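You operate a simulated robot arm through the tools that you are given. There is no shell and no other tool. Be economical: measure what you need, move in short steps, check, and stop when the job is done.

You are at the controls of a simulated robot arm. One attempt, no reset.

## Task
Cap the water tank, start the pump unit and open the ballast knob until the cloudy water clears.
Fine: tank cap on before the red switch; shut the ballast knob again; leave the pipe link alone. Where these are worked on the way, their far stop is far enough and under half their travel is too little: ballast knob.

Only the result counts: the job must be done as asked and must still hold three seconds after the hand-in. Knocking over, shifting, dropping, spilling or breaking anything else fails it. A push-on lid holds only when it is set on centred and level and pressed home; a screw cap is set on level and turned clockwise until tight.

## Robot
A 6-joint arm with a two-finger parallel gripper, fixed in place. Base frame: the origin is at the foot of the arm, x ahead of it, y to its left, z up; the work surface is at about z = 70. Units: cm, degrees, N and s.
With the tool pointing down near the work surface it reaches from about 22 to 62 cm from the base axis. Its first joint turns from -66.0 to 66.0 degrees. Payload 2.7 kg.
The TCP is the grasp point between the finger pads, 2.3 cm short of the fingertips. In the tool frame z runs along the fingers and y along their closing line. Largest opening 9.4 cm; finger width 3.8, thickness 1; the body of the gripper, 5.4 by 9.6 cm, starts 3.9 cm behind the TCP.
Orientation is that of the tool frame in the base frame, as a unit quaternion [x, y, z, w]. With the fingers straight down and closing along the base's y, the tool's x points along the base's -x, its y along +y and its z along -z.

## Interface
- The arm moves only by the tool jog_arm. Its arguments are lists of equal length, an entry for each row: "fingers": the opening, from 0 (shut) to 1 (fully open); "linear": the shift along the tool's x, y, z in cm, a list of three; "angular": the turn, a rotation vector about the tool's x, y, z in degrees, a list of three. In form: {"fingers": [fingers, ...], "linear": [[x, y, z], ...], "angular": [[ax, ay, az], ...]}. A call has 1 to 20 rows; each row is the pose to reach, as a shift and turn from the pose commanded when the call began, along the tool's axes at that moment. A row lasts 0.2 s, in which the tool goes at most 5 cm and 8.6 degrees; a call with a longer step from one row to the next is refused whole, and so is a gripper value outside its range. A pose out of reach is approached as far as the arm can. The call stops where the force on the tool passes 60 N (or 10 N more than at its start, if that is more) or the arm is blocked; 0.2 s more then pass. The fingers move at their own pace (about 4.5 cm/s each) and stop on an object; they squeeze with about 40 N. The grip force told is the motor's: it shows also when the fingers shut on nothing. Time passes only in rows, and 0.2 s behind the last, so rows that repeat a pose let the fingers close. It gives the time, the measured TCP pose, the force on the tool (base axes), the opening and the grip force at its end, in the units of the frame above (readings bear some noise), with the torque about the TCP (base axes, N m) and any sound that the robot's microphone picked up.
- Cameras (640 x 400 px; columns grow to the right, rows downward): "scene" is fixed at [6.06, -42.71, 139.6]; the picture's right is [0.86, -0.50, 0.00], its down [-0.33, -0.57, -0.75] and it looks along [0.38, 0.65, -0.66] (base axes); focal length 308 px, centre (320, 200). "wrist" rides on the gripper at [8.6, 1.6, -7.5] in the tool frame; the picture's right is [-0.18, 0.98, 0.00], its down [-0.58, -0.11, -0.81] and it looks along [-0.79, -0.15, 0.59] (tool axes); focal length 243 px, centre (320, 200). There is no depth. A picture from a camera that has moved, and an enlarged one, comes with that camera's place and axes in the base frame and with its lens.
- grab_frame(camera): a new picture of that camera. No time passes.
- close_up(camera, box): a new picture of the part [left, top, right, bottom] of that camera's present view, enlarged. No time passes.
- hand_in(): hands the job in; it is judged then, once.

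Work in short steps. Places have to be worked out from the pictures, the camera data and where the tool is seen: move nearer, look again, correct. Check each grasp and each placing, and mend what went wrong. You have 120 turns and 84 pictures in all, those below and enlarged ones among them. Open the gripper and draw the arm clear of the work before you hand the job in, unless the task says otherwise; then end with one line.

The tools are called after ">>>" as name(argument=value, ...) on one line, values as JSON. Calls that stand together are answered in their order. jog_arm: Moves the arm, as the interface text tells. Its arguments: {"type":"object","properties":{"fingers":{"type":"array"},"linear":{"type":"array"},"angular":{"type":"array"}},"required":["fingers","linear","angular"]} The other tools are called the same way: grab_frame (camera) takes a picture; close_up (camera, box) takes an enlarged picture of a part of a camera's view; hand_in () hands the job in.

At the start:

```text
time: 0.0
ee_pos: [40.61, 20.56, 103.64]
ee_rot: [-0.001, 1.0, 0.0, 0.0]
force: [-0.1, 0.2, -0.5]
torque: [-0.05, -0.06, 0.04]
finger_gap: 9.41
finger_force: 0.1
```

scene: 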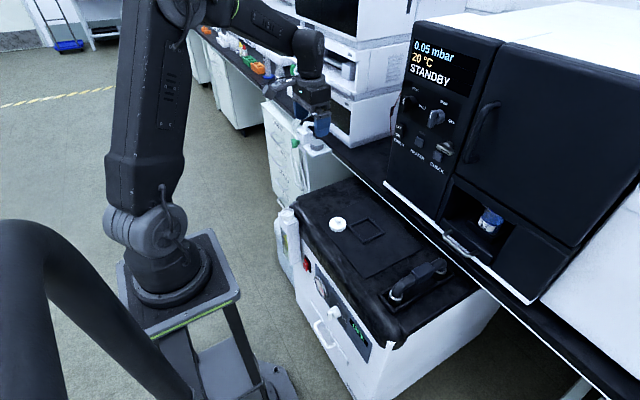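
wrist: 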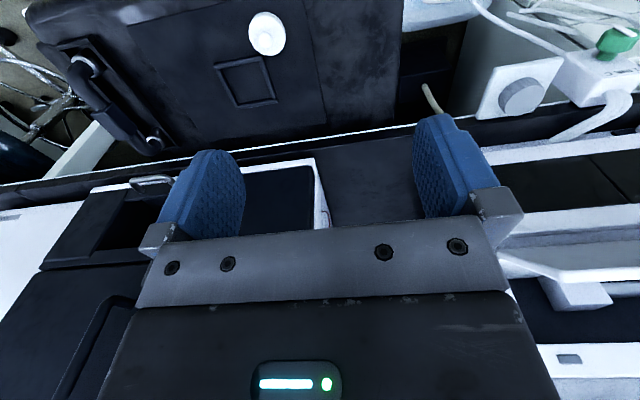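

The views show a pump cart with a white cap on top, and a cabinet with a panel. I'll enlarge the relevant parts.

>>> close_up(camera="scene", box=[260, 180, 460, 380])

>>> close_up(camera="scene", box=[380, 30, 540, 260])

>>> close_up(camera="scene", box=[180, 10, 420, 190])

```text
2.00 times, centred on (360, 280) of scene
camera zoom: at [6.06, -42.71, 139.6], right [0.86, -0.5, 0.0], down [-0.33, -0.57, -0.75], along [0.38, 0.65, -0.66], focal length 617 px, centre (240, 40)
```

zoom: 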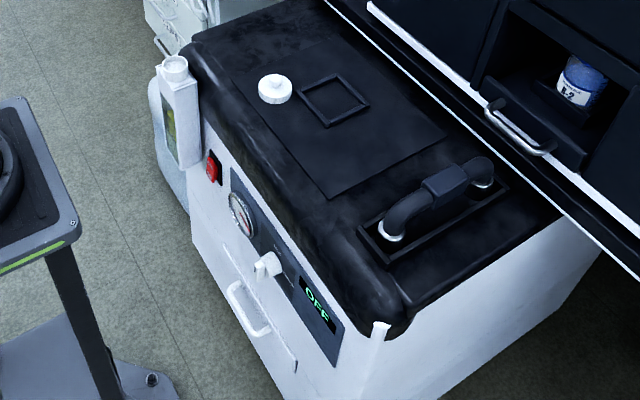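

```text
1.74 times, centred on (460, 145) of scene
camera zoom: at [6.06, -42.71, 139.6], right [0.86, -0.5, 0.0], down [-0.33, -0.57, -0.75], along [0.38, 0.65, -0.66], focal length 536 px, centre (76, 296)
```

zoom: 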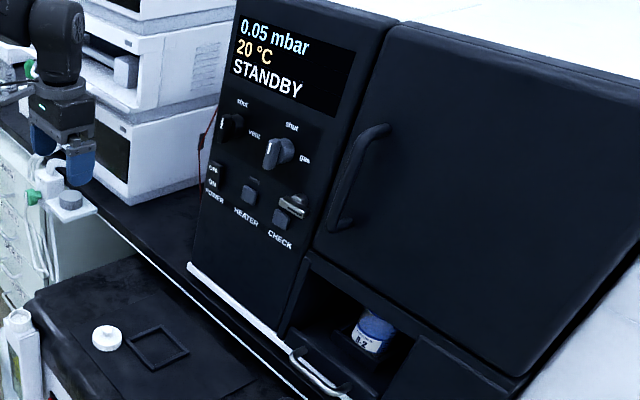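

```text
2.22 times, centred on (300, 100) of scene
camera zoom: at [6.06, -42.71, 139.6], right [0.86, -0.5, 0.0], down [-0.33, -0.57, -0.75], along [0.38, 0.65, -0.66], focal length 685 px, centre (364, 422)
```

zoom: 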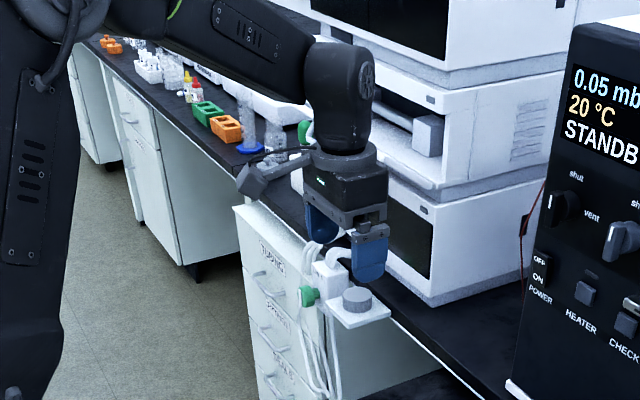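

Cap computed from both cameras at about (44.2, 12.1, 71). I'll draw the tool back so that the wrist camera looks onto the cart's front face.

>>> jog_arm(fingers=[1, 1, 1, 1, 1, 1], linear=[[2.8, -1.4, 1], [5.5, -2.8, 2], [8.3, -4.2, 3], [11, -5.6, 4], [13.8, -7, 5], [15.5, -8, 6]], angular=[[0, 0, 0], [0, 0, 0], [0, 0, 0], [0, 0, 0], [0, 0, 0], [0, 0, 0]])

>>> grab_frame(camera="wrist")

```text
time: 1.4
ee_pos: [25.22, 12.37, 97.43]
ee_rot: [-0.001, 1.0, 0.001, 0.0]
force: [0.9, -0.1, -0.3]
torque: [-0.02, 0.04, -0.01]
finger_gap: 9.43
finger_force: 0.1
```

```text
78 pictures are left
camera wrist: at [16.62, 14.1, 104.98], right [0.18, 0.98, 0.0], down [0.58, -0.11, 0.81], along [0.79, -0.15, -0.59], focal length 243 px, centre (320, 200)
```

wrist: 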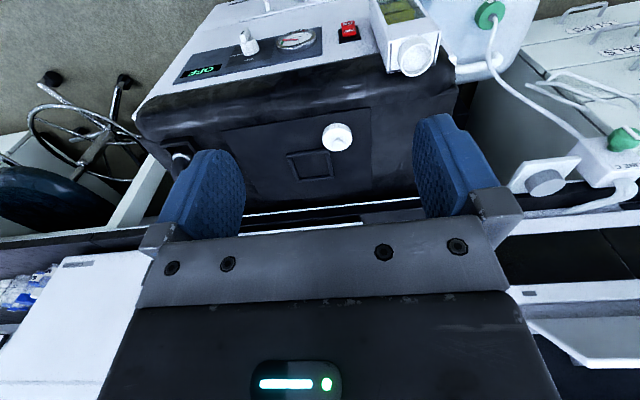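

>>> close_up(camera="wrist", box=[160, 0, 560, 200])

>>> close_up(camera="wrist", box=[330, 0, 490, 100])

```text
1.60 times, centred on (360, 100) of wrist
camera zoom: at [16.62, 14.1, 104.98], right [0.18, 0.98, 0.0], down [0.58, -0.11, 0.81], along [0.79, -0.15, -0.59], focal length 388 px, centre (256, 360)
```

zoom: 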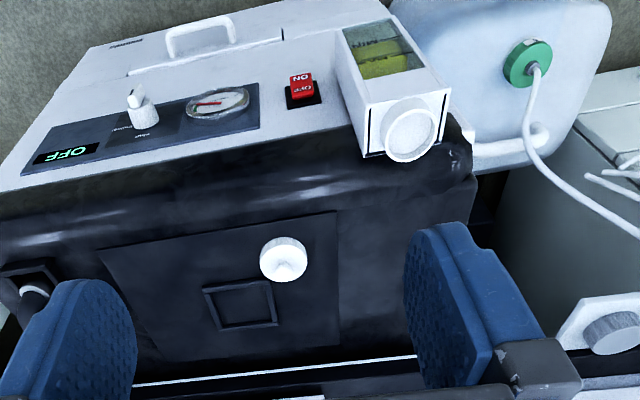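

```text
4.00 times, centred on (410, 50) of wrist
camera zoom: at [16.62, 14.1, 104.98], right [0.18, 0.98, 0.0], down [0.58, -0.11, 0.81], along [0.79, -0.15, -0.59], focal length 970 px, centre (-40, 800)
```

zoom: 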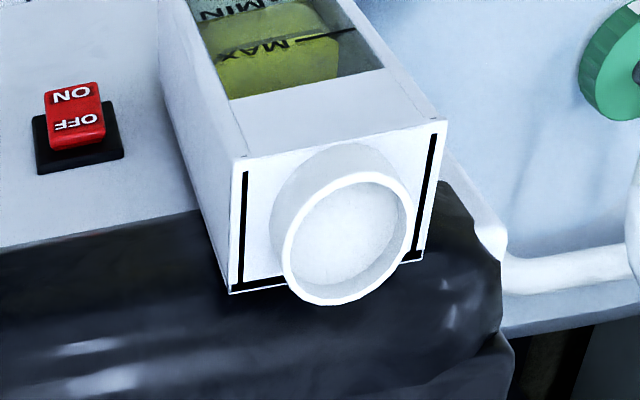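

>>> close_up(camera="wrist", box=[180, 10, 340, 110])

>>> close_up(camera="wrist", box=[300, 110, 372, 155])

>>> close_up(camera="scene", box=[265, 195, 361, 255])

```text
4.00 times, centred on (260, 60) of wrist
camera zoom: at [16.62, 14.1, 104.98], right [0.18, 0.98, 0.0], down [0.58, -0.11, 0.81], along [0.79, -0.15, -0.59], focal length 970 px, centre (560, 760)
```

zoom: 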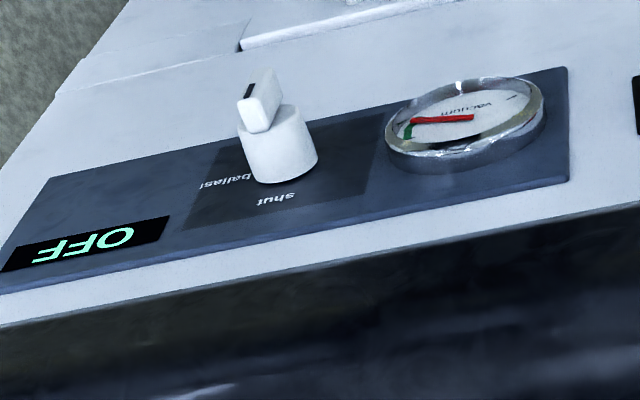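

```text
8.89 times, centred on (336, 132) of wrist
camera zoom: at [16.62, 14.1, 104.98], right [0.18, 0.98, 0.0], down [0.58, -0.11, 0.81], along [0.79, -0.15, -0.59], focal length 2157 px, centre (178, 800)
```

zoom: 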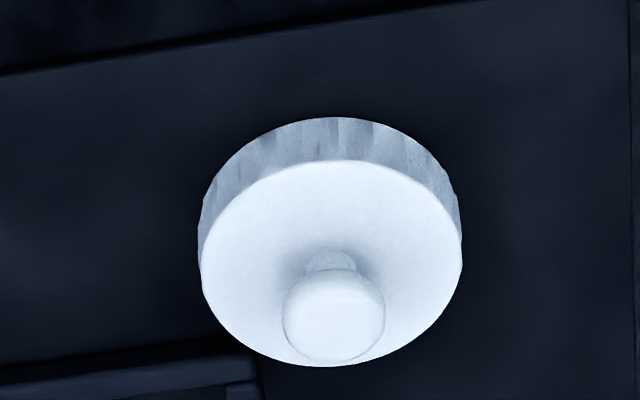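

```text
6.67 times, centred on (313, 225) of scene
camera zoom: at [6.07, -42.71, 139.6], right [0.86, -0.5, 0.0], down [-0.33, -0.57, -0.75], along [0.38, 0.65, -0.66], focal length 2055 px, centre (367, 33)
```

zoom: 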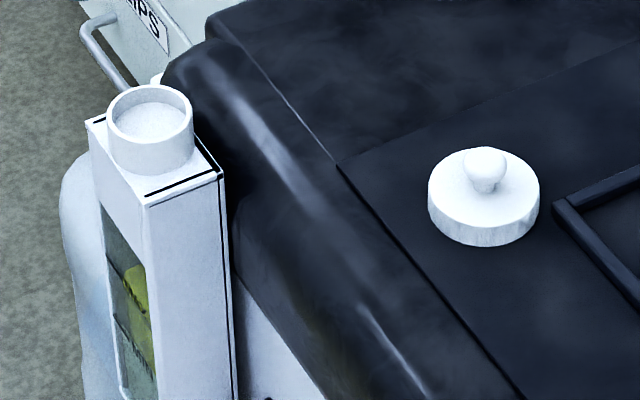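

The cap is ridged with a ball knob; the tank's neck rim triangulates to about (32.9, 23.5, 72.3), cap outer diameter about 5.2 and neck about 4.1. I go above the cap and look again.

>>> jog_arm(fingers=[1, 1, 1, 1, 1, 1, 1], linear=[[-3, 0, 2], [-6, 0, 4.5], [-9, 0, 7.5], [-12, 0, 10.5], [-15, -0.2, 13], [-18, -0.3, 15.5], [-19, -0.3, 16.5]], angular=[[0, 0, 0], [0, 0, 0], [0, 0, 0], [0, 0, 0], [0, 0, 0], [0, 0, 0], [0, 0, 0]])

>>> grab_frame(camera="wrist")

>>> close_up(camera="scene", box=[260, 160, 420, 260])

```text
time: 3.0
ee_pos: [44.04, 12.17, 81.1]
ee_rot: [-0.001, 1.0, 0.0, 0.001]
force: [0.3, 0.6, -0.7]
torque: [0.02, -0.03, 0.04]
finger_gap: 9.39
finger_force: 0.1
```

```text
72 pictures are left
camera wrist: at [35.46, 13.8, 88.62], right [0.18, 0.98, 0.0], down [0.58, -0.11, 0.81], along [0.79, -0.15, -0.59], focal length 243 px, centre (320, 200)
```

wrist: 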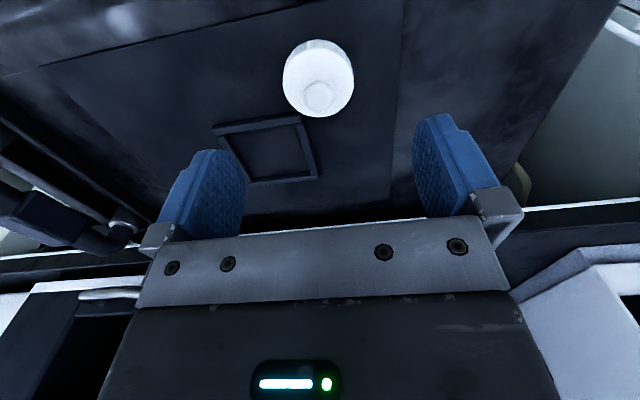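

```text
4.00 times, centred on (340, 210) of scene
camera zoom: at [6.07, -42.71, 139.6], right [0.86, -0.5, 0.0], down [-0.33, -0.57, -0.75], along [0.38, 0.65, -0.66], focal length 1233 px, centre (240, 160)
```

zoom: 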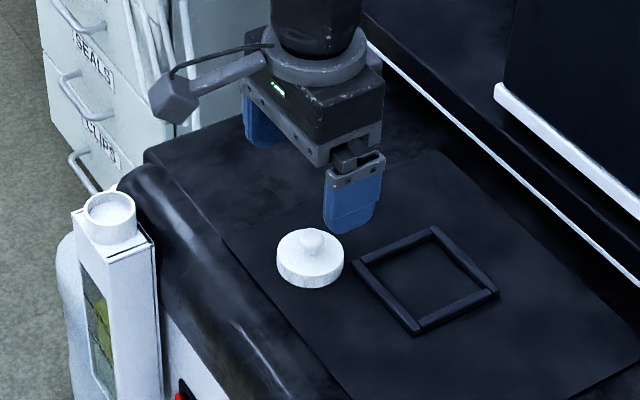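

Cap centre ≈ (44.25, 12.0). I descend around it part way.

>>> jog_arm(fingers=[1, 1, 1, 1, 1], linear=[[-0.2, -0.15, 2], [-0.2, -0.15, 4], [-0.2, -0.15, 6], [-0.2, -0.15, 7.7], [-0.2, -0.15, 7.7]], angular=[[0, 0, 0], [0, 0, 0], [0, 0, 0], [0, 0, 0], [0, 0, 0]])

>>> grab_frame(camera="wrist")

>>> close_up(camera="scene", box=[290, 190, 386, 250])

```text
time: 4.2
ee_pos: [44.26, 12.06, 73.55]
ee_rot: [-0.001, 1.0, 0.0, 0.0]
force: [-0.8, 0.1, 0.2]
torque: [0.01, 0.01, -0.02]
finger_gap: 9.4
finger_force: 0.0
```

```text
70 pictures are left
camera wrist: at [35.7, 13.7, 81.0], right [0.18, 0.98, 0.0], down [0.58, -0.11, 0.81], along [0.79, -0.15, -0.59], focal length 243 px, centre (320, 200)
```

wrist: 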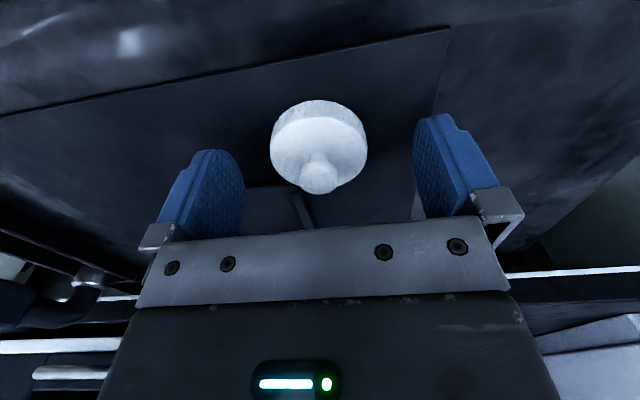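

```text
6.67 times, centred on (338, 220) of scene
camera zoom: at [6.07, -42.71, 139.6], right [0.86, -0.5, 0.0], down [-0.33, -0.57, -0.75], along [0.38, 0.65, -0.66], focal length 2055 px, centre (200, 67)
```

zoom: 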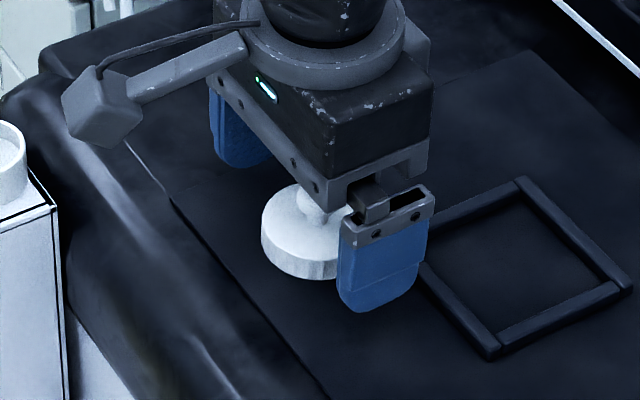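

Cap is centred between the pads, I lower to just above the surface and close.

>>> jog_arm(fingers=[1, 1, 0.4, 0.3, 0.3, 0.3, 0.3, 0.3], linear=[[0.1, 0, 0.5], [0.1, 0, 0.85], [0.1, 0, 0.85], [0.1, 0, 0.85], [0.1, 0, 0.85], [0.1, 0, 0.85], [0.1, 0, 0.85], [0.1, 0, 0.85]], angular=[[0, 0, 0], [0, 0, 0], [0, 0, 0], [0, 0, 0], [0, 0, 0], [0, 0, 0], [0, 0, 0], [0, 0, 0]])

>>> close_up(camera="scene", box=[290, 190, 386, 250])

```text
time: 6.0
ee_pos: [44.29, 12.02, 72.62]
ee_rot: [-0.001, 1.0, 0.0, 0.001]
force: [1.4, -5.6, 10.0]
torque: [-0.38, 0.14, 0.11]
finger_gap: 4.93
finger_force: 39.9
```

```text
6.67 times, centred on (338, 220) of scene
camera zoom: at [6.05, -42.72, 139.6], right [0.86, -0.5, 0.0], down [-0.33, -0.57, -0.75], along [0.38, 0.65, -0.66], focal length 2055 px, centre (200, 67)
```

zoom: 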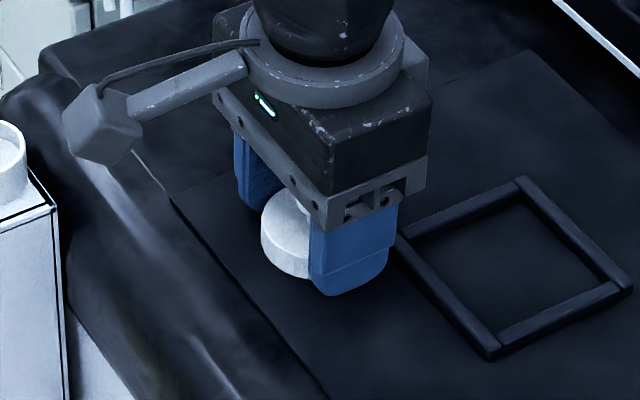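

Gripped at 4.93 cm. Lift.

>>> jog_arm(fingers=[0.3, 0.3, 0.3, 0.3, 0.3, 0.3], linear=[[0, 0, -1], [0, 0, -3], [0, 0, -6], [0, 0, -9], [0, 0, -12], [0, 0, -12]], angular=[[0, 0, 0], [0, 0, 0], [0, 0, 0], [0, 0, 0], [0, 0, 0], [0, 0, 0]])

>>> grab_frame(camera="wrist")

```text
time: 7.4
ee_pos: [43.99, 11.94, 84.84]
ee_rot: [-0.001, 1.0, 0.0, -0.001]
force: [-0.7, 0.3, -0.2]
torque: [0.01, 0.02, -0.02]
finger_gap: 4.95
finger_force: 40.4
```

```text
67 pictures are left
camera wrist: at [35.53, 13.54, 92.27], right [0.18, 0.98, 0.0], down [0.58, -0.11, 0.81], along [0.79, -0.15, -0.59], focal length 243 px, centre (320, 200)
```

wrist: 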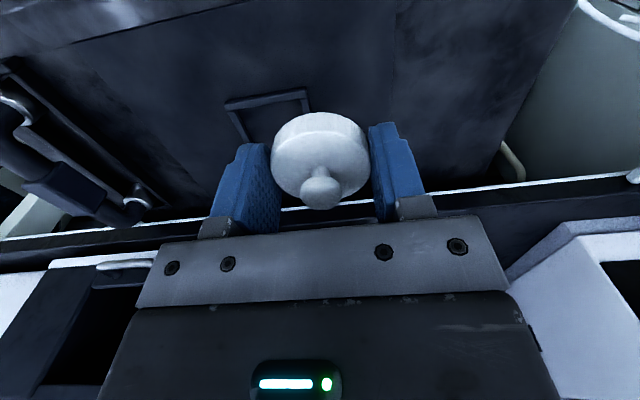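

Cap held level, its centre about 0.25 cm behind the TCP in base x. Move above the tank neck and look.

>>> jog_arm(fingers=[0.3, 0.3, 0.3, 0.3, 0.3, 0.3, 0.3], linear=[[2, 2, 0], [4, 4, 0], [6, 6, 0.5], [8, 8, 1], [10, 10, 2], [10.9, 11.55, 3], [10.9, 11.55, 3]], angular=[[0, 0, 0], [0, 0, 0], [0, 0, 0], [0, 0, 0], [0, 0, 0], [0, 0, 0], [0, 0, 0]])

>>> grab_frame(camera="wrist")

>>> close_up(camera="scene", box=[240, 150, 368, 230])

```text
time: 9.0
ee_pos: [33.24, 23.38, 81.32]
ee_rot: [-0.001, 1.0, 0.0, 0.0]
force: [-0.1, 0.1, 0.2]
torque: [0.01, -0.02, 0.01]
finger_gap: 4.92
finger_force: 40.1
```

```text
66 pictures are left
camera wrist: at [24.65, 25.06, 88.88], right [0.18, 0.98, 0.0], down [0.58, -0.11, 0.81], along [0.79, -0.15, -0.59], focal length 243 px, centre (320, 200)
```

wrist: 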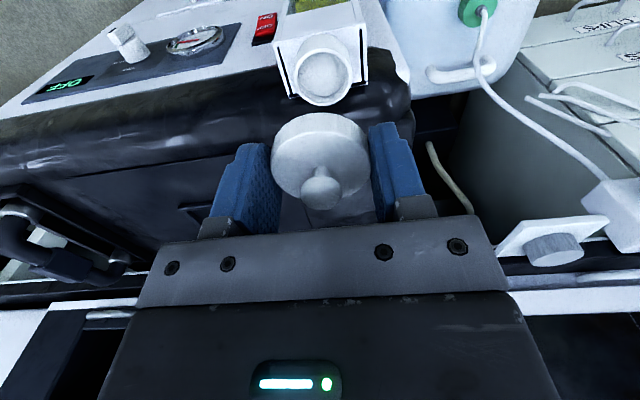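

```text
5.00 times, centred on (304, 190) of scene
camera zoom: at [6.07, -42.7, 139.6], right [0.86, -0.5, 0.0], down [-0.33, -0.57, -0.75], along [0.38, 0.65, -0.66], focal length 1542 px, centre (400, 250)
```

zoom: 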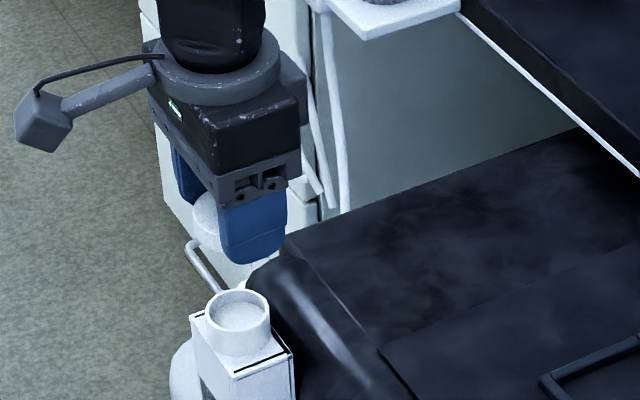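

>>> close_up(camera="wrist", box=[240, 20, 400, 120])

```text
4.00 times, centred on (320, 70) of wrist
camera zoom: at [24.65, 25.06, 88.88], right [0.18, 0.98, 0.0], down [0.58, -0.11, 0.81], along [0.79, -0.15, -0.59], focal length 970 px, centre (320, 720)
```

zoom: 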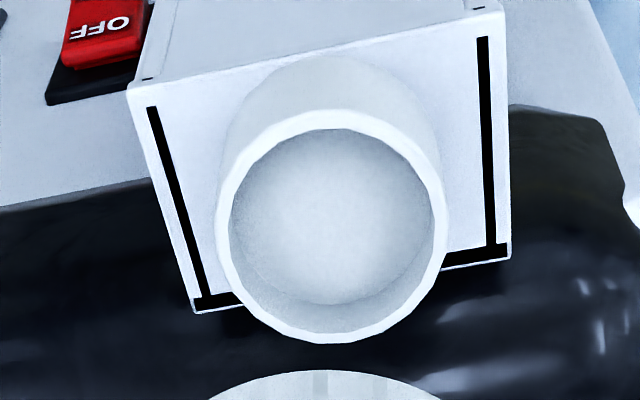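

Rim is about 0.2 cm further in +y than the held cap; I correct this and descend to just above the rim.

>>> jog_arm(fingers=[0.3, 0.3, 0.3, 0.3, 0.3], linear=[[0, 0.2, 1], [0, 0.2, 2.5], [0, 0.2, 4], [0, 0.2, 5], [0, 0.2, 5]], angular=[[0, 0, 0], [0, 0, 0], [0, 0, 0], [0, 0, 0], [0, 0, 0]])

>>> close_up(camera="wrist", box=[220, 40, 420, 220])

>>> close_up(camera="scene", box=[260, 180, 324, 230])

```text
time: 10.2
ee_pos: [33.23, 23.69, 76.67]
ee_rot: [-0.001, 1.0, 0.001, -0.001]
force: [0.4, 0.5, -0.1]
torque: [0.02, -0.02, 0.0]
finger_gap: 4.92
finger_force: 39.9
```

```text
2.22 times, centred on (320, 130) of wrist
camera zoom: at [24.69, 25.22, 84.16], right [0.18, 0.98, 0.0], down [0.58, -0.11, 0.81], along [0.79, -0.15, -0.59], focal length 539 px, centre (320, 356)
```

zoom: 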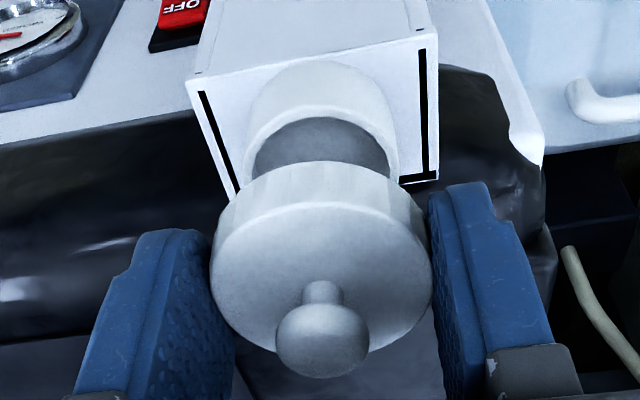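

```text
8.00 times, centred on (292, 205) of scene
camera zoom: at [6.07, -42.71, 139.6], right [0.86, -0.5, 0.0], down [-0.33, -0.57, -0.75], along [0.38, 0.65, -0.66], focal length 2466 px, centre (544, 160)
```

zoom: 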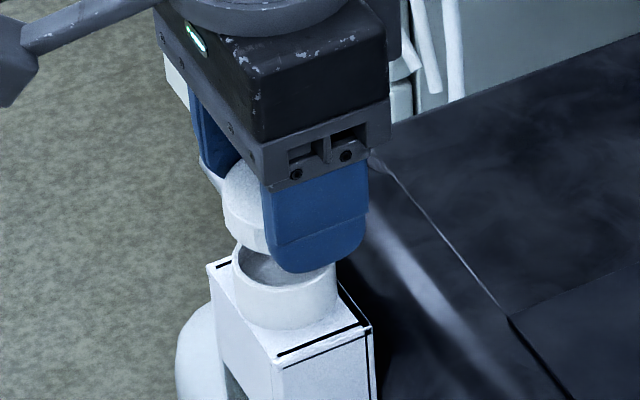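

Both views show the cap centred over the neck (columns 321.5/321.5 in the wrist view, ~285/285 in the scene view). Lower gently.

>>> jog_arm(fingers=[0.3, 0.3, 0.3, 0.3, 0.3, 0.3, 0.3, 0.3], linear=[[0, 0, 0.8], [0, 0, 1.4], [0, 0, 1.7], [0, 0, 1.9], [0, 0, 2.1], [0, 0, 2.3], [0, 0, 2.5], [0, 0, 2.5]], angular=[[0, 0, 0], [0, 0, 0], [0, 0, 0], [0, 0, 0], [0, 0, 0], [0, 0, 0], [0, 0, 0], [0, 0, 0]])

>>> close_up(camera="scene", box=[260, 180, 324, 230])

```text
time: 12.0
ee_pos: [33.26, 23.75, 74.12]
ee_rot: [-0.001, 1.0, 0.002, 0.001]
force: [1.1, -10.0, 35.6]
torque: [-0.3, 0.37, 0.07]
finger_gap: 4.94
finger_force: 40.2
```

```text
8.00 times, centred on (292, 205) of scene
camera zoom: at [6.03, -42.75, 139.59], right [0.86, -0.5, 0.0], down [-0.33, -0.57, -0.75], along [0.38, 0.65, -0.66], focal length 2466 px, centre (544, 160)
```

zoom: 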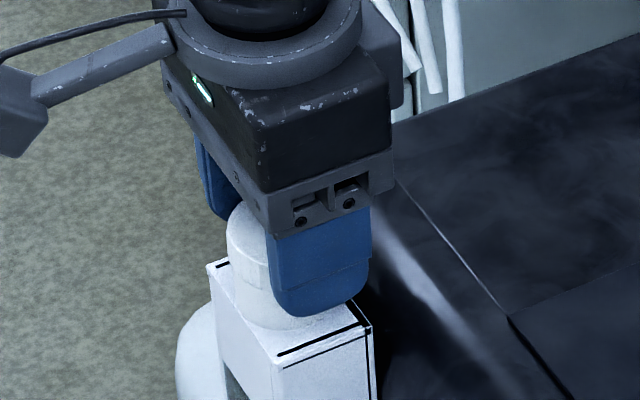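

Contact at z ≈ 74.1 with 36 N up and −10 N in y. I ease toward −y a little and press a bit further to see whether it goes down.

>>> jog_arm(fingers=[0.3, 0.3, 0.3, 0.3, 0.3], linear=[[0, -0.1, 0], [0, -0.1, 0.15], [0, -0.1, 0.3], [0, -0.1, 0.45], [0, -0.1, 0.45]], angular=[[0, 0, 0], [0, 0, 0], [0, 0, 0], [0, 0, 0], [0, 0, 0]])

```text
time: 13.2
ee_pos: [33.35, 23.9, 73.75]
ee_rot: [-0.001, 1.0, 0.004, 0.003]
force: [4.8, 4.6, 34.8]
torque: [-0.06, 0.27, -0.09]
finger_gap: 4.94
finger_force: 39.6
```

>>> close_up(camera="wrist", box=[220, 40, 420, 220])

>>> close_up(camera="scene", box=[260, 180, 324, 230])

```text
2.22 times, centred on (320, 130) of wrist
camera zoom: at [24.76, 25.4, 81.17], right [0.18, 0.98, 0.01], down [0.58, -0.11, 0.81], along [0.8, -0.14, -0.59], focal length 539 px, centre (320, 356)
```

zoom: 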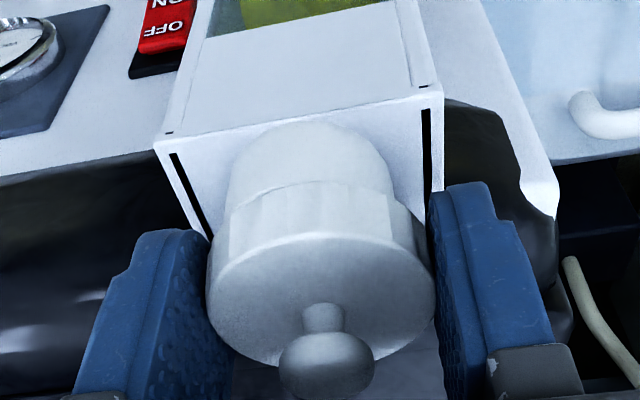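

```text
8.00 times, centred on (292, 205) of scene
camera zoom: at [6.04, -42.72, 139.6], right [0.86, -0.5, 0.0], down [-0.33, -0.57, -0.75], along [0.38, 0.65, -0.66], focal length 2466 px, centre (544, 160)
```

zoom: 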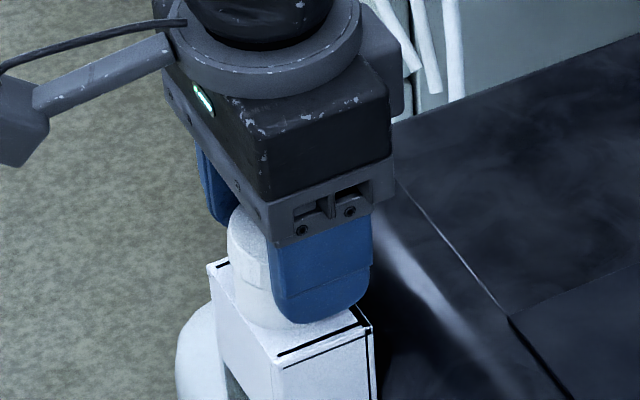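

The cap appears to have pitched in the grip (near side up), so it met the near rim: lift off and inspect.

>>> jog_arm(fingers=[0.3, 0.3, 0.3, 0.3], linear=[[0, 0, -0.7], [0, 0, -1.7], [0, 0, -3], [0, 0, -3]], angular=[[0, 0, 0], [0, 0, 0], [0, 0, 0], [0, 0, 0]])

>>> close_up(camera="wrist", box=[220, 40, 420, 220])

>>> close_up(camera="scene", box=[260, 180, 324, 230])

```text
time: 14.2
ee_pos: [33.24, 23.6, 76.57]
ee_rot: [-0.001, 1.0, 0.0, -0.001]
force: [0.2, 0.1, 0.1]
torque: [-0.01, 0.02, 0.0]
finger_gap: 4.95
finger_force: 40.5
```

```text
2.22 times, centred on (320, 130) of wrist
camera zoom: at [24.62, 25.23, 84.15], right [0.18, 0.98, 0.0], down [0.58, -0.11, 0.81], along [0.79, -0.15, -0.59], focal length 539 px, centre (320, 356)
```

zoom: 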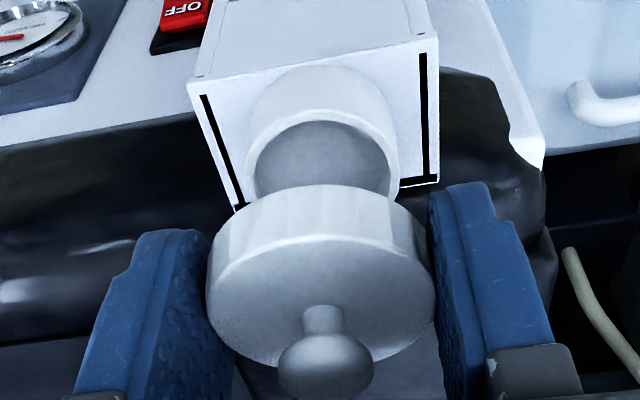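

```text
8.00 times, centred on (292, 205) of scene
camera zoom: at [6.07, -42.71, 139.6], right [0.86, -0.5, 0.0], down [-0.33, -0.57, -0.75], along [0.38, 0.65, -0.66], focal length 2466 px, centre (544, 160)
```

zoom: 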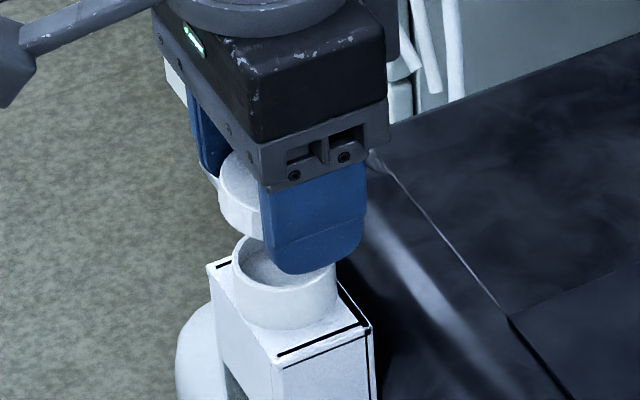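

The cap slipped up ~0.6 cm and tilted a few degrees; torque tells contact was on its −x side, so it sat ~0.2–0.3 too far in +x. I return it to the cart top to regrip it level.

>>> jog_arm(fingers=[0.3, 0.3, 0.3, 0.3, 0.3, 0.3, 0.3, 0.3, 0.3, 0.3], linear=[[0, 0, -3], [0, 0, -6], [-2, -2, -7], [-4, -4.5, -7], [-6.5, -7, -7], [-9, -9.5, -7], [-11, -11.7, -6], [-11, -11.7, -3], [-11, -11.7, 0], [-11, -11.7, 2.5]], angular=[[0, 0, 0], [0, 0, 0], [0, 0, 0], [0, 0, 0], [0, 0, 0], [0, 0, 0], [0, 0, 0], [0, 0, 0], [0, 0, 0], [0, 0, 0]])

>>> jog_arm(fingers=[0.3, 0.3, 0.3, 0.3, 0.3], linear=[[0, 0, 0.5], [0, 0, 0.9], [0, 0, 1.2], [0, 0, 1.4], [0, 0, 1.4]], angular=[[0, 0, 0], [0, 0, 0], [0, 0, 0], [0, 0, 0], [0, 0, 0]])

>>> grab_frame(camera="wrist")

```text
time: 16.4
ee_pos: [44.27, 11.9, 74.06]
ee_rot: [-0.001, 1.0, 0.0, 0.0]
force: [-0.8, -0.9, -1.1]
torque: [-0.02, 0.02, 0.0]
finger_gap: 4.95
finger_force: 40.5
```

```text
time: 17.6
ee_pos: [44.21, 12.01, 72.71]
ee_rot: [-0.002, 1.0, 0.0, 0.0]
force: [1.2, 0.2, -1.5]
torque: [0.02, -0.02, 0.03]
finger_gap: 4.94
finger_force: 40.3
```

```text
56 pictures are left
camera wrist: at [35.67, 13.56, 80.18], right [0.18, 0.98, 0.0], down [0.58, -0.11, 0.81], along [0.79, -0.15, -0.59], focal length 243 px, centre (320, 200)
```

wrist: 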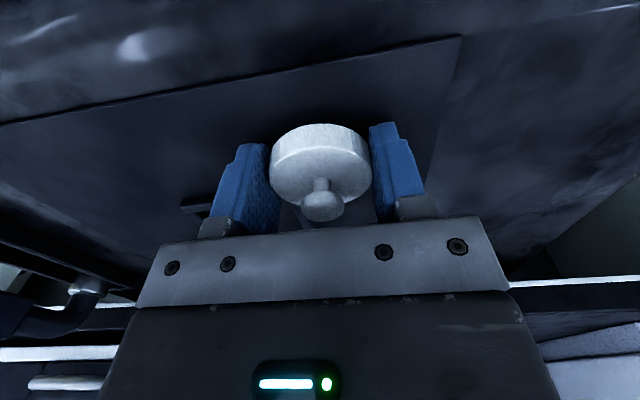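

No contact yet; lower 0.3 more, open a little, and let it rest level.

>>> jog_arm(fingers=[0.3, 0.3, 0.3, 0.65, 0.65, 0.65], linear=[[0, 0, 0.15], [0, 0, 0.3], [0, 0, 0.3], [0, 0, 0.3], [0, 0, 0.3], [0, 0, 0.3]], angular=[[0, 0, 0], [0, 0, 0], [0, 0, 0], [0, 0, 0], [0, 0, 0], [0, 0, 0]])

>>> close_up(camera="wrist", box=[220, 90, 420, 240])

>>> close_up(camera="scene", box=[306, 195, 370, 245])

```text
time: 19.0
ee_pos: [44.29, 12.2, 72.54]
ee_rot: [-0.001, 1.0, 0.001, 0.0]
force: [-27.3, 20.0, 46.0]
torque: [-0.93, 0.55, -1.04]
finger_gap: 5.23
finger_force: 0.0
```

```text
2.67 times, centred on (320, 165) of wrist
camera zoom: at [35.67, 13.7, 80.08], right [0.18, 0.98, 0.0], down [0.58, -0.11, 0.81], along [0.79, -0.15, -0.59], focal length 647 px, centre (320, 293)
```

zoom: 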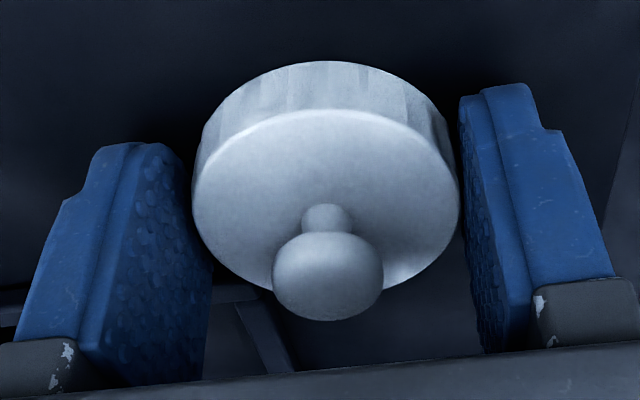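

```text
8.00 times, centred on (338, 220) of scene
camera zoom: at [5.95, -42.68, 139.62], right [0.86, -0.5, 0.0], down [-0.33, -0.57, -0.75], along [0.38, 0.65, -0.66], focal length 2466 px, centre (176, 40)
```

zoom: 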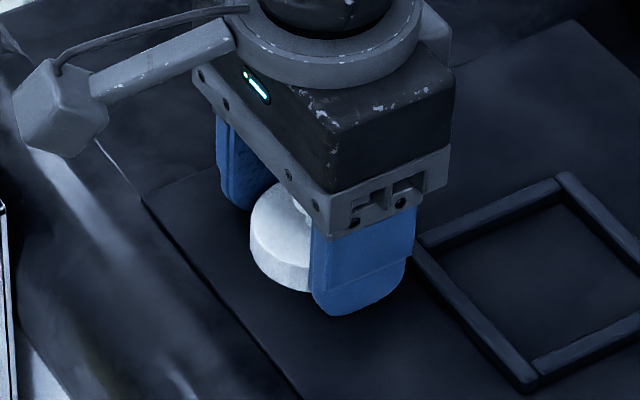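

Fingertips touched the cart top (surface ≈ 70.2). Raise 0.3 and open a bit further.

>>> jog_arm(fingers=[0.56, 0.65, 0.65, 0.65], linear=[[0, 0, -0.3], [0, 0, -0.4], [0, 0, -0.4], [0, 0, -0.4]], angular=[[0, 0, 0], [0, 0, 0], [0, 0, 0], [0, 0, 0]])

>>> close_up(camera="wrist", box=[220, 90, 420, 240])

```text
time: 20.0
ee_pos: [44.35, 11.88, 72.83]
ee_rot: [-0.001, 1.0, 0.0, 0.0]
force: [-0.5, 0.6, 0.3]
torque: [-0.03, 0.01, -0.01]
finger_gap: 6.13
finger_force: 0.2
```

```text
2.67 times, centred on (320, 165) of wrist
camera zoom: at [35.74, 13.59, 80.29], right [0.18, 0.98, 0.0], down [0.58, -0.11, 0.81], along [0.79, -0.15, -0.59], focal length 647 px, centre (320, 293)
```

zoom: 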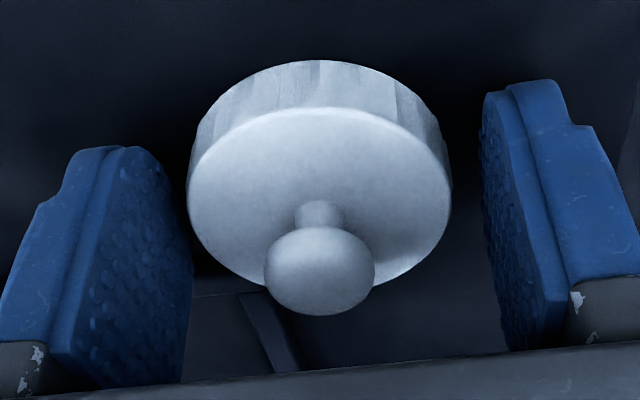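

Cap sits level, centre ≈ 0.12 behind the TCP. Close with that corrected, then lift.

>>> jog_arm(fingers=[0.65, 0.3, 0.3, 0.3, 0.3, 0.3, 0.3, 0.3, 0.3], linear=[[0.12, 0, 0.05], [0.12, 0, 0.05], [0.12, 0, 0.05], [0.12, 0, 0.05], [0.12, 0, 0.05], [0.12, 0, -1], [0.12, 0, -3], [0.12, 0, -7], [0.12, 0, -11]], angular=[[0, 0, 0], [0, 0, 0], [0, 0, 0], [0, 0, 0], [0, 0, 0], [0, 0, 0], [0, 0, 0], [0, 0, 0], [0, 0, 0]])

>>> jog_arm(fingers=[0.3, 0.3, 0.3, 0.3, 0.3, 0.3, 0.3], linear=[[2, 2, 0], [4, 4, 0], [6, 6, 0.5], [8, 8, 1], [10, 10, 2], [11.1, 11.7, 3], [11.1, 11.7, 4]], angular=[[0, 0, 0], [0, 0, 0], [0, 0, 0], [0, 0, 0], [0, 0, 0], [0, 0, 0], [0, 0, 0]])

>>> close_up(camera="wrist", box=[240, 20, 400, 220])

```text
time: 22.0
ee_pos: [43.92, 11.77, 83.88]
ee_rot: [-0.001, 1.0, 0.0, -0.001]
force: [0.3, 0.0, -0.6]
torque: [-0.01, -0.02, -0.03]
finger_gap: 4.94
finger_force: 40.1
```

```text
time: 23.6
ee_pos: [33.05, 23.72, 79.76]
ee_rot: [-0.002, 1.0, 0.001, 0.0]
force: [-0.1, 0.3, -0.4]
torque: [-0.03, -0.05, 0.01]
finger_gap: 4.92
finger_force: 39.8
```

```text
2.00 times, centred on (320, 120) of wrist
camera zoom: at [24.5, 25.29, 87.33], right [0.18, 0.98, 0.0], down [0.58, -0.11, 0.81], along [0.79, -0.15, -0.59], focal length 485 px, centre (320, 360)
```

zoom: 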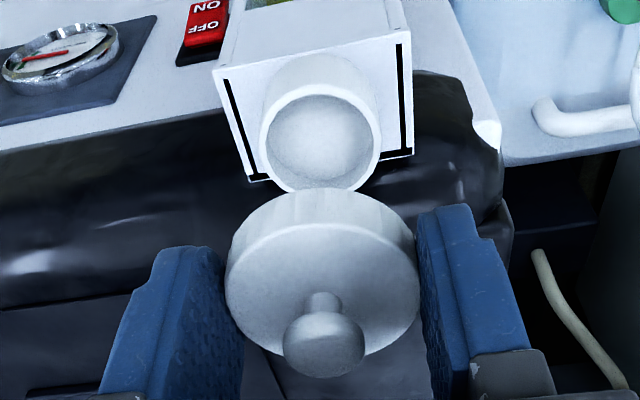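

Rim now measures about 0.2 behind the cap in x and aligned in y. Shift −0.2 in x and descend to light contact.

>>> jog_arm(fingers=[0.3, 0.3, 0.3, 0.3, 0.3, 0.3, 0.3], linear=[[0.2, 0, 1.5], [0.2, 0, 3], [0.2, 0, 4.2], [0.2, 0, 4.9], [0.2, 0, 5.3], [0.2, 0, 5.5], [0.2, 0, 5.5]], angular=[[0, 0, 0], [0, 0, 0], [0, 0, 0], [0, 0, 0], [0, 0, 0], [0, 0, 0], [0, 0, 0]])

```text
time: 25.2
ee_pos: [32.8, 23.69, 74.35]
ee_rot: [-0.002, 1.0, 0.0, -0.001]
force: [-0.6, 0.0, -0.2]
torque: [-0.01, 0.0, 0.01]
finger_gap: 4.94
finger_force: 39.9
```

>>> jog_arm(fingers=[0.3, 0.3, 0.3, 0.3], linear=[[0, 0, 0.1], [0, 0, 0.2], [0, 0, 0.3], [0, 0, 0.3]], angular=[[0, 0, 0], [0, 0, 0], [0, 0, 0], [0, 0, 0]])

```text
time: 26.2
ee_pos: [32.75, 23.57, 74.05]
ee_rot: [-0.001, 1.0, 0.0, -0.001]
force: [-10.5, 7.5, 2.4]
torque: [0.2, 0.31, -0.03]
finger_gap: 4.94
finger_force: 40.0
```

Mostly sideways force now (−10.5, +7.5), i.e. the skirt is starting over the neck. I yield −0.1 in x, +0.07 in y and go on down.

>>> jog_arm(fingers=[0.3, 0.3, 0.3, 0.3, 0.3], linear=[[0.1, 0.07, 0], [0.1, 0.07, 0.1], [0.1, 0.07, 0.2], [0.1, 0.07, 0.3], [0.1, 0.07, 0.3]], angular=[[0, 0, 0], [0, 0, 0], [0, 0, 0], [0, 0, 0], [0, 0, 0]])

>>> close_up(camera="scene", box=[260, 180, 324, 230])

```text
time: 27.4
ee_pos: [32.79, 23.61, 73.72]
ee_rot: [0.0, 1.0, 0.0, 0.0]
force: [-1.4, 1.1, 0.1]
torque: [0.04, 0.06, 0.02]
finger_gap: 4.92
finger_force: 40.2
```

```text
8.00 times, centred on (292, 205) of scene
camera zoom: at [6.06, -42.7, 139.6], right [0.86, -0.5, 0.0], down [-0.33, -0.57, -0.75], along [0.38, 0.65, -0.66], focal length 2466 px, centre (544, 160)
```

zoom: 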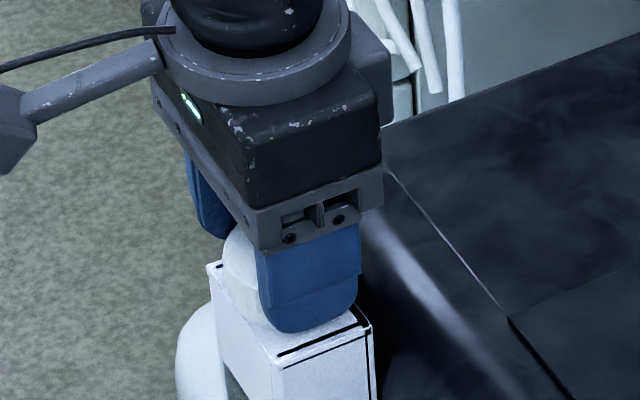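

Force-free and lower: it's around the neck. Continue down until it meets resistance.

>>> jog_arm(fingers=[0.3, 0.3, 0.3, 0.3, 0.3, 0.3, 0.3, 0.3], linear=[[0, 0, 0.15], [0, 0, 0.3], [0, 0, 0.45], [0, 0, 0.6], [0, 0, 0.75], [0, 0, 0.9], [0, 0, 1.0], [0, 0, 1.0]], angular=[[0, 0, 0], [0, 0, 0], [0, 0, 0], [0, 0, 0], [0, 0, 0], [0, 0, 0], [0, 0, 0], [0, 0, 0]])

```text
time: 28.8
ee_pos: [32.9, 23.63, 73.09]
ee_rot: [0.0, 1.0, 0.001, 0.0]
force: [-4.4, -3.1, 10.6]
torque: [-0.01, -0.19, -0.02]
finger_gap: 4.91
finger_force: 40.1
heard: snap
stopped in row 6: the force on the tool passed its limit at 62 N (the readings are from after the stop); the commanded pose is now the measured one
```

A "snap": the cap pressed home. Open carefully, rise and check.

>>> jog_arm(fingers=[0.5, 0.65, 0.65, 0.65, 0.65, 0.65, 0.65, 0.65], linear=[[0, 0, 0], [0, 0, 0], [0, 0, 0], [0, 0, -1], [0, 0, -3], [0, 0, -6], [2, 0, -8], [2, 0, -8]], angular=[[0, 0, 0], [0, 0, 0], [0, 0, 0], [0, 0, 0], [0, 0, 0], [0, 0, 0], [0, 0, 0], [0, 0, 0]])

>>> close_up(camera="wrist", box=[220, 0, 460, 150])

>>> close_up(camera="scene", box=[260, 180, 324, 230])

```text
time: 30.6
ee_pos: [30.8, 23.92, 81.15]
ee_rot: [0.0, 1.0, 0.002, 0.001]
force: [0.9, 0.2, -0.1]
torque: [-0.01, 0.02, -0.01]
finger_gap: 6.12
finger_force: 0.0
```

```text
2.67 times, centred on (340, 75) of wrist
camera zoom: at [22.21, 25.47, 88.51], right [0.18, 0.98, 0.0], down [0.58, -0.11, 0.81], along [0.79, -0.15, -0.59], focal length 647 px, centre (267, 533)
```

zoom: 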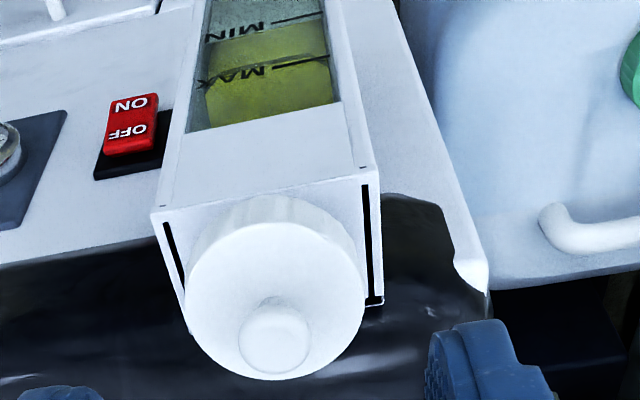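

```text
8.00 times, centred on (292, 205) of scene
camera zoom: at [6.06, -42.71, 139.6], right [0.86, -0.5, 0.0], down [-0.33, -0.57, -0.75], along [0.38, 0.65, -0.66], focal length 2466 px, centre (544, 160)
```

zoom: 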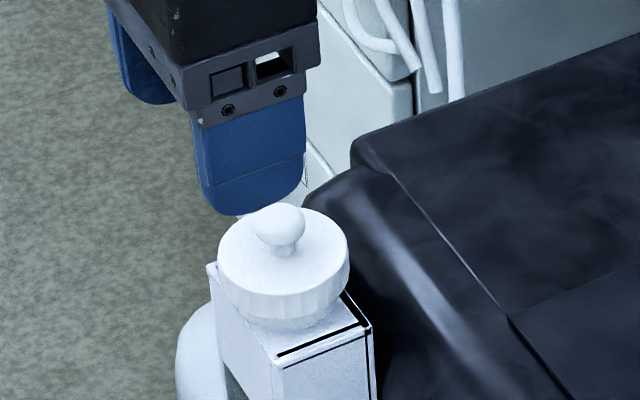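

The cap is level and seated. The red switch is on the front face near (34, 16, 53); I'll back off toward the robot, close the fingers, and tilt the tool forward 45° to look at the panel squarely.

>>> jog_arm(fingers=[0.5, 0.3, 0.1, 0, 0, 0, 0, 0, 0], linear=[[2, -3, 0], [4, -6, 0], [5, -7.7, 0], [5, -7.7, 0], [5, -7.7, 0], [5, -7.7, 0], [5, -7.7, 0], [5, -7.7, 0], [5, -7.7, 0]], angular=[[0, 0, 0], [0, 0, 0], [0, -7.5, 0], [0, -15, 0], [0, -22.5, 0], [0, -30, 0], [0, -37.5, 0], [0, -45, 0], [0, -45, 0]])

>>> grab_frame(camera="wrist")

>>> grab_frame(camera="scene")

```text
time: 32.5
ee_pos: [25.88, 15.96, 81.0]
ee_rot: [0.0, 0.923, 0.0, 0.384]
force: [-0.7, 0.1, -0.4]
torque: [0.01, -0.01, 0.02]
finger_gap: 0.01
finger_force: 39.6
out of reach, approached as far as the arm can: row 3, 4, 5
```

```text
48 pictures are left
camera wrist: at [14.57, 17.58, 80.15], right [0.13, 0.98, 0.13], down [-0.16, -0.11, 0.98], along [0.98, -0.15, 0.14], focal length 243 px, centre (320, 200)
```

wrist: 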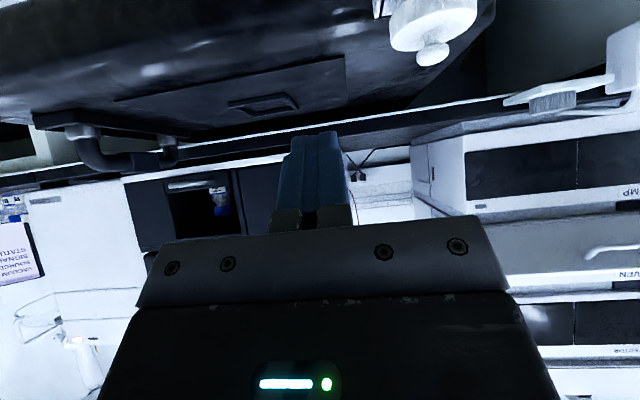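

```text
47 pictures are left
```

scene: 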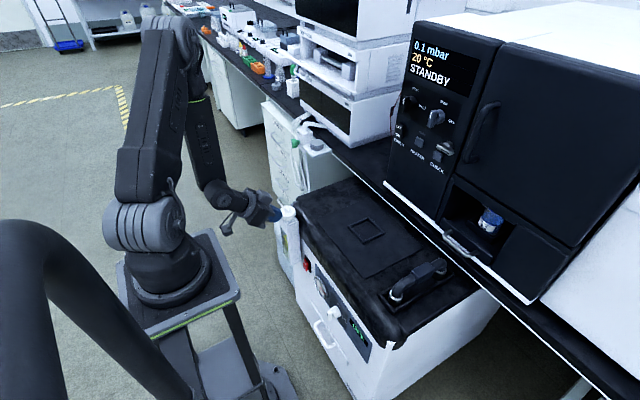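

Tilt works. Descend to panel height (z ≈ 62) keeping clear of the face.

>>> jog_arm(fingers=[0, 0, 0, 0, 0, 0], linear=[[2.5, 0, 2.5], [5, 0, 5], [7.5, 0, 7.5], [10, 0, 10], [12.7, 0, 12.7], [12.7, 0, 12.7]], angular=[[0, 0, 0], [0, 0, 0], [0, 0, 0], [0, 0, 0], [0, 0, 0], [0, 0, 0]])

>>> grab_frame(camera="wrist")

>>> close_up(camera="scene", box=[200, 180, 400, 380])

```text
time: 34.0
ee_pos: [26.15, 16.29, 62.79]
ee_rot: [0.0, 0.924, 0.001, 0.383]
force: [0.8, 0.1, -0.3]
torque: [0.02, 0.0, -0.03]
finger_gap: 0.0
finger_force: 39.8
```

```text
46 pictures are left
camera wrist: at [14.83, 17.83, 61.88], right [0.13, 0.98, 0.13], down [-0.16, -0.11, 0.98], along [0.98, -0.15, 0.14], focal length 243 px, centre (320, 200)
```

wrist: 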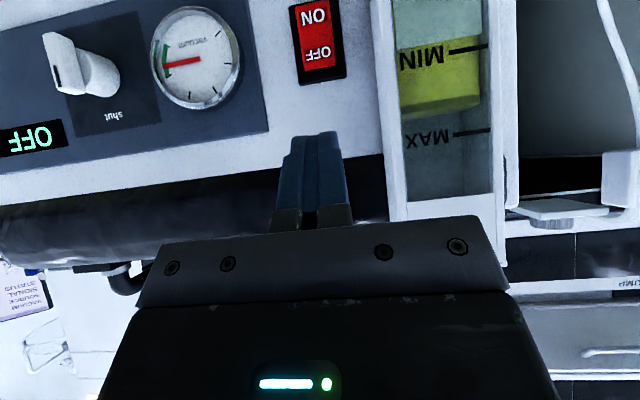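

```text
2.00 times, centred on (300, 280) of scene
camera zoom: at [6.06, -42.71, 139.6], right [0.86, -0.5, 0.0], down [-0.33, -0.57, -0.75], along [0.38, 0.65, -0.66], focal length 617 px, centre (360, 40)
```

zoom: 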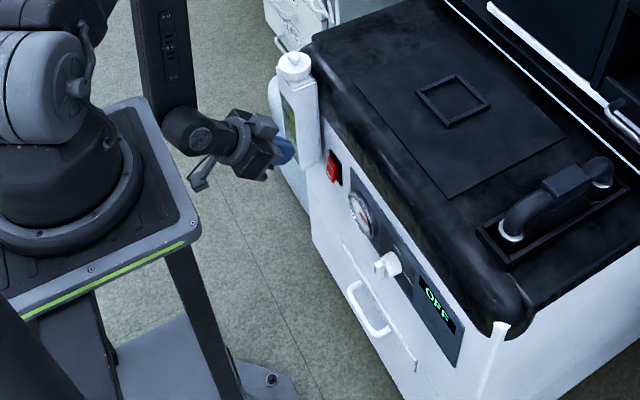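

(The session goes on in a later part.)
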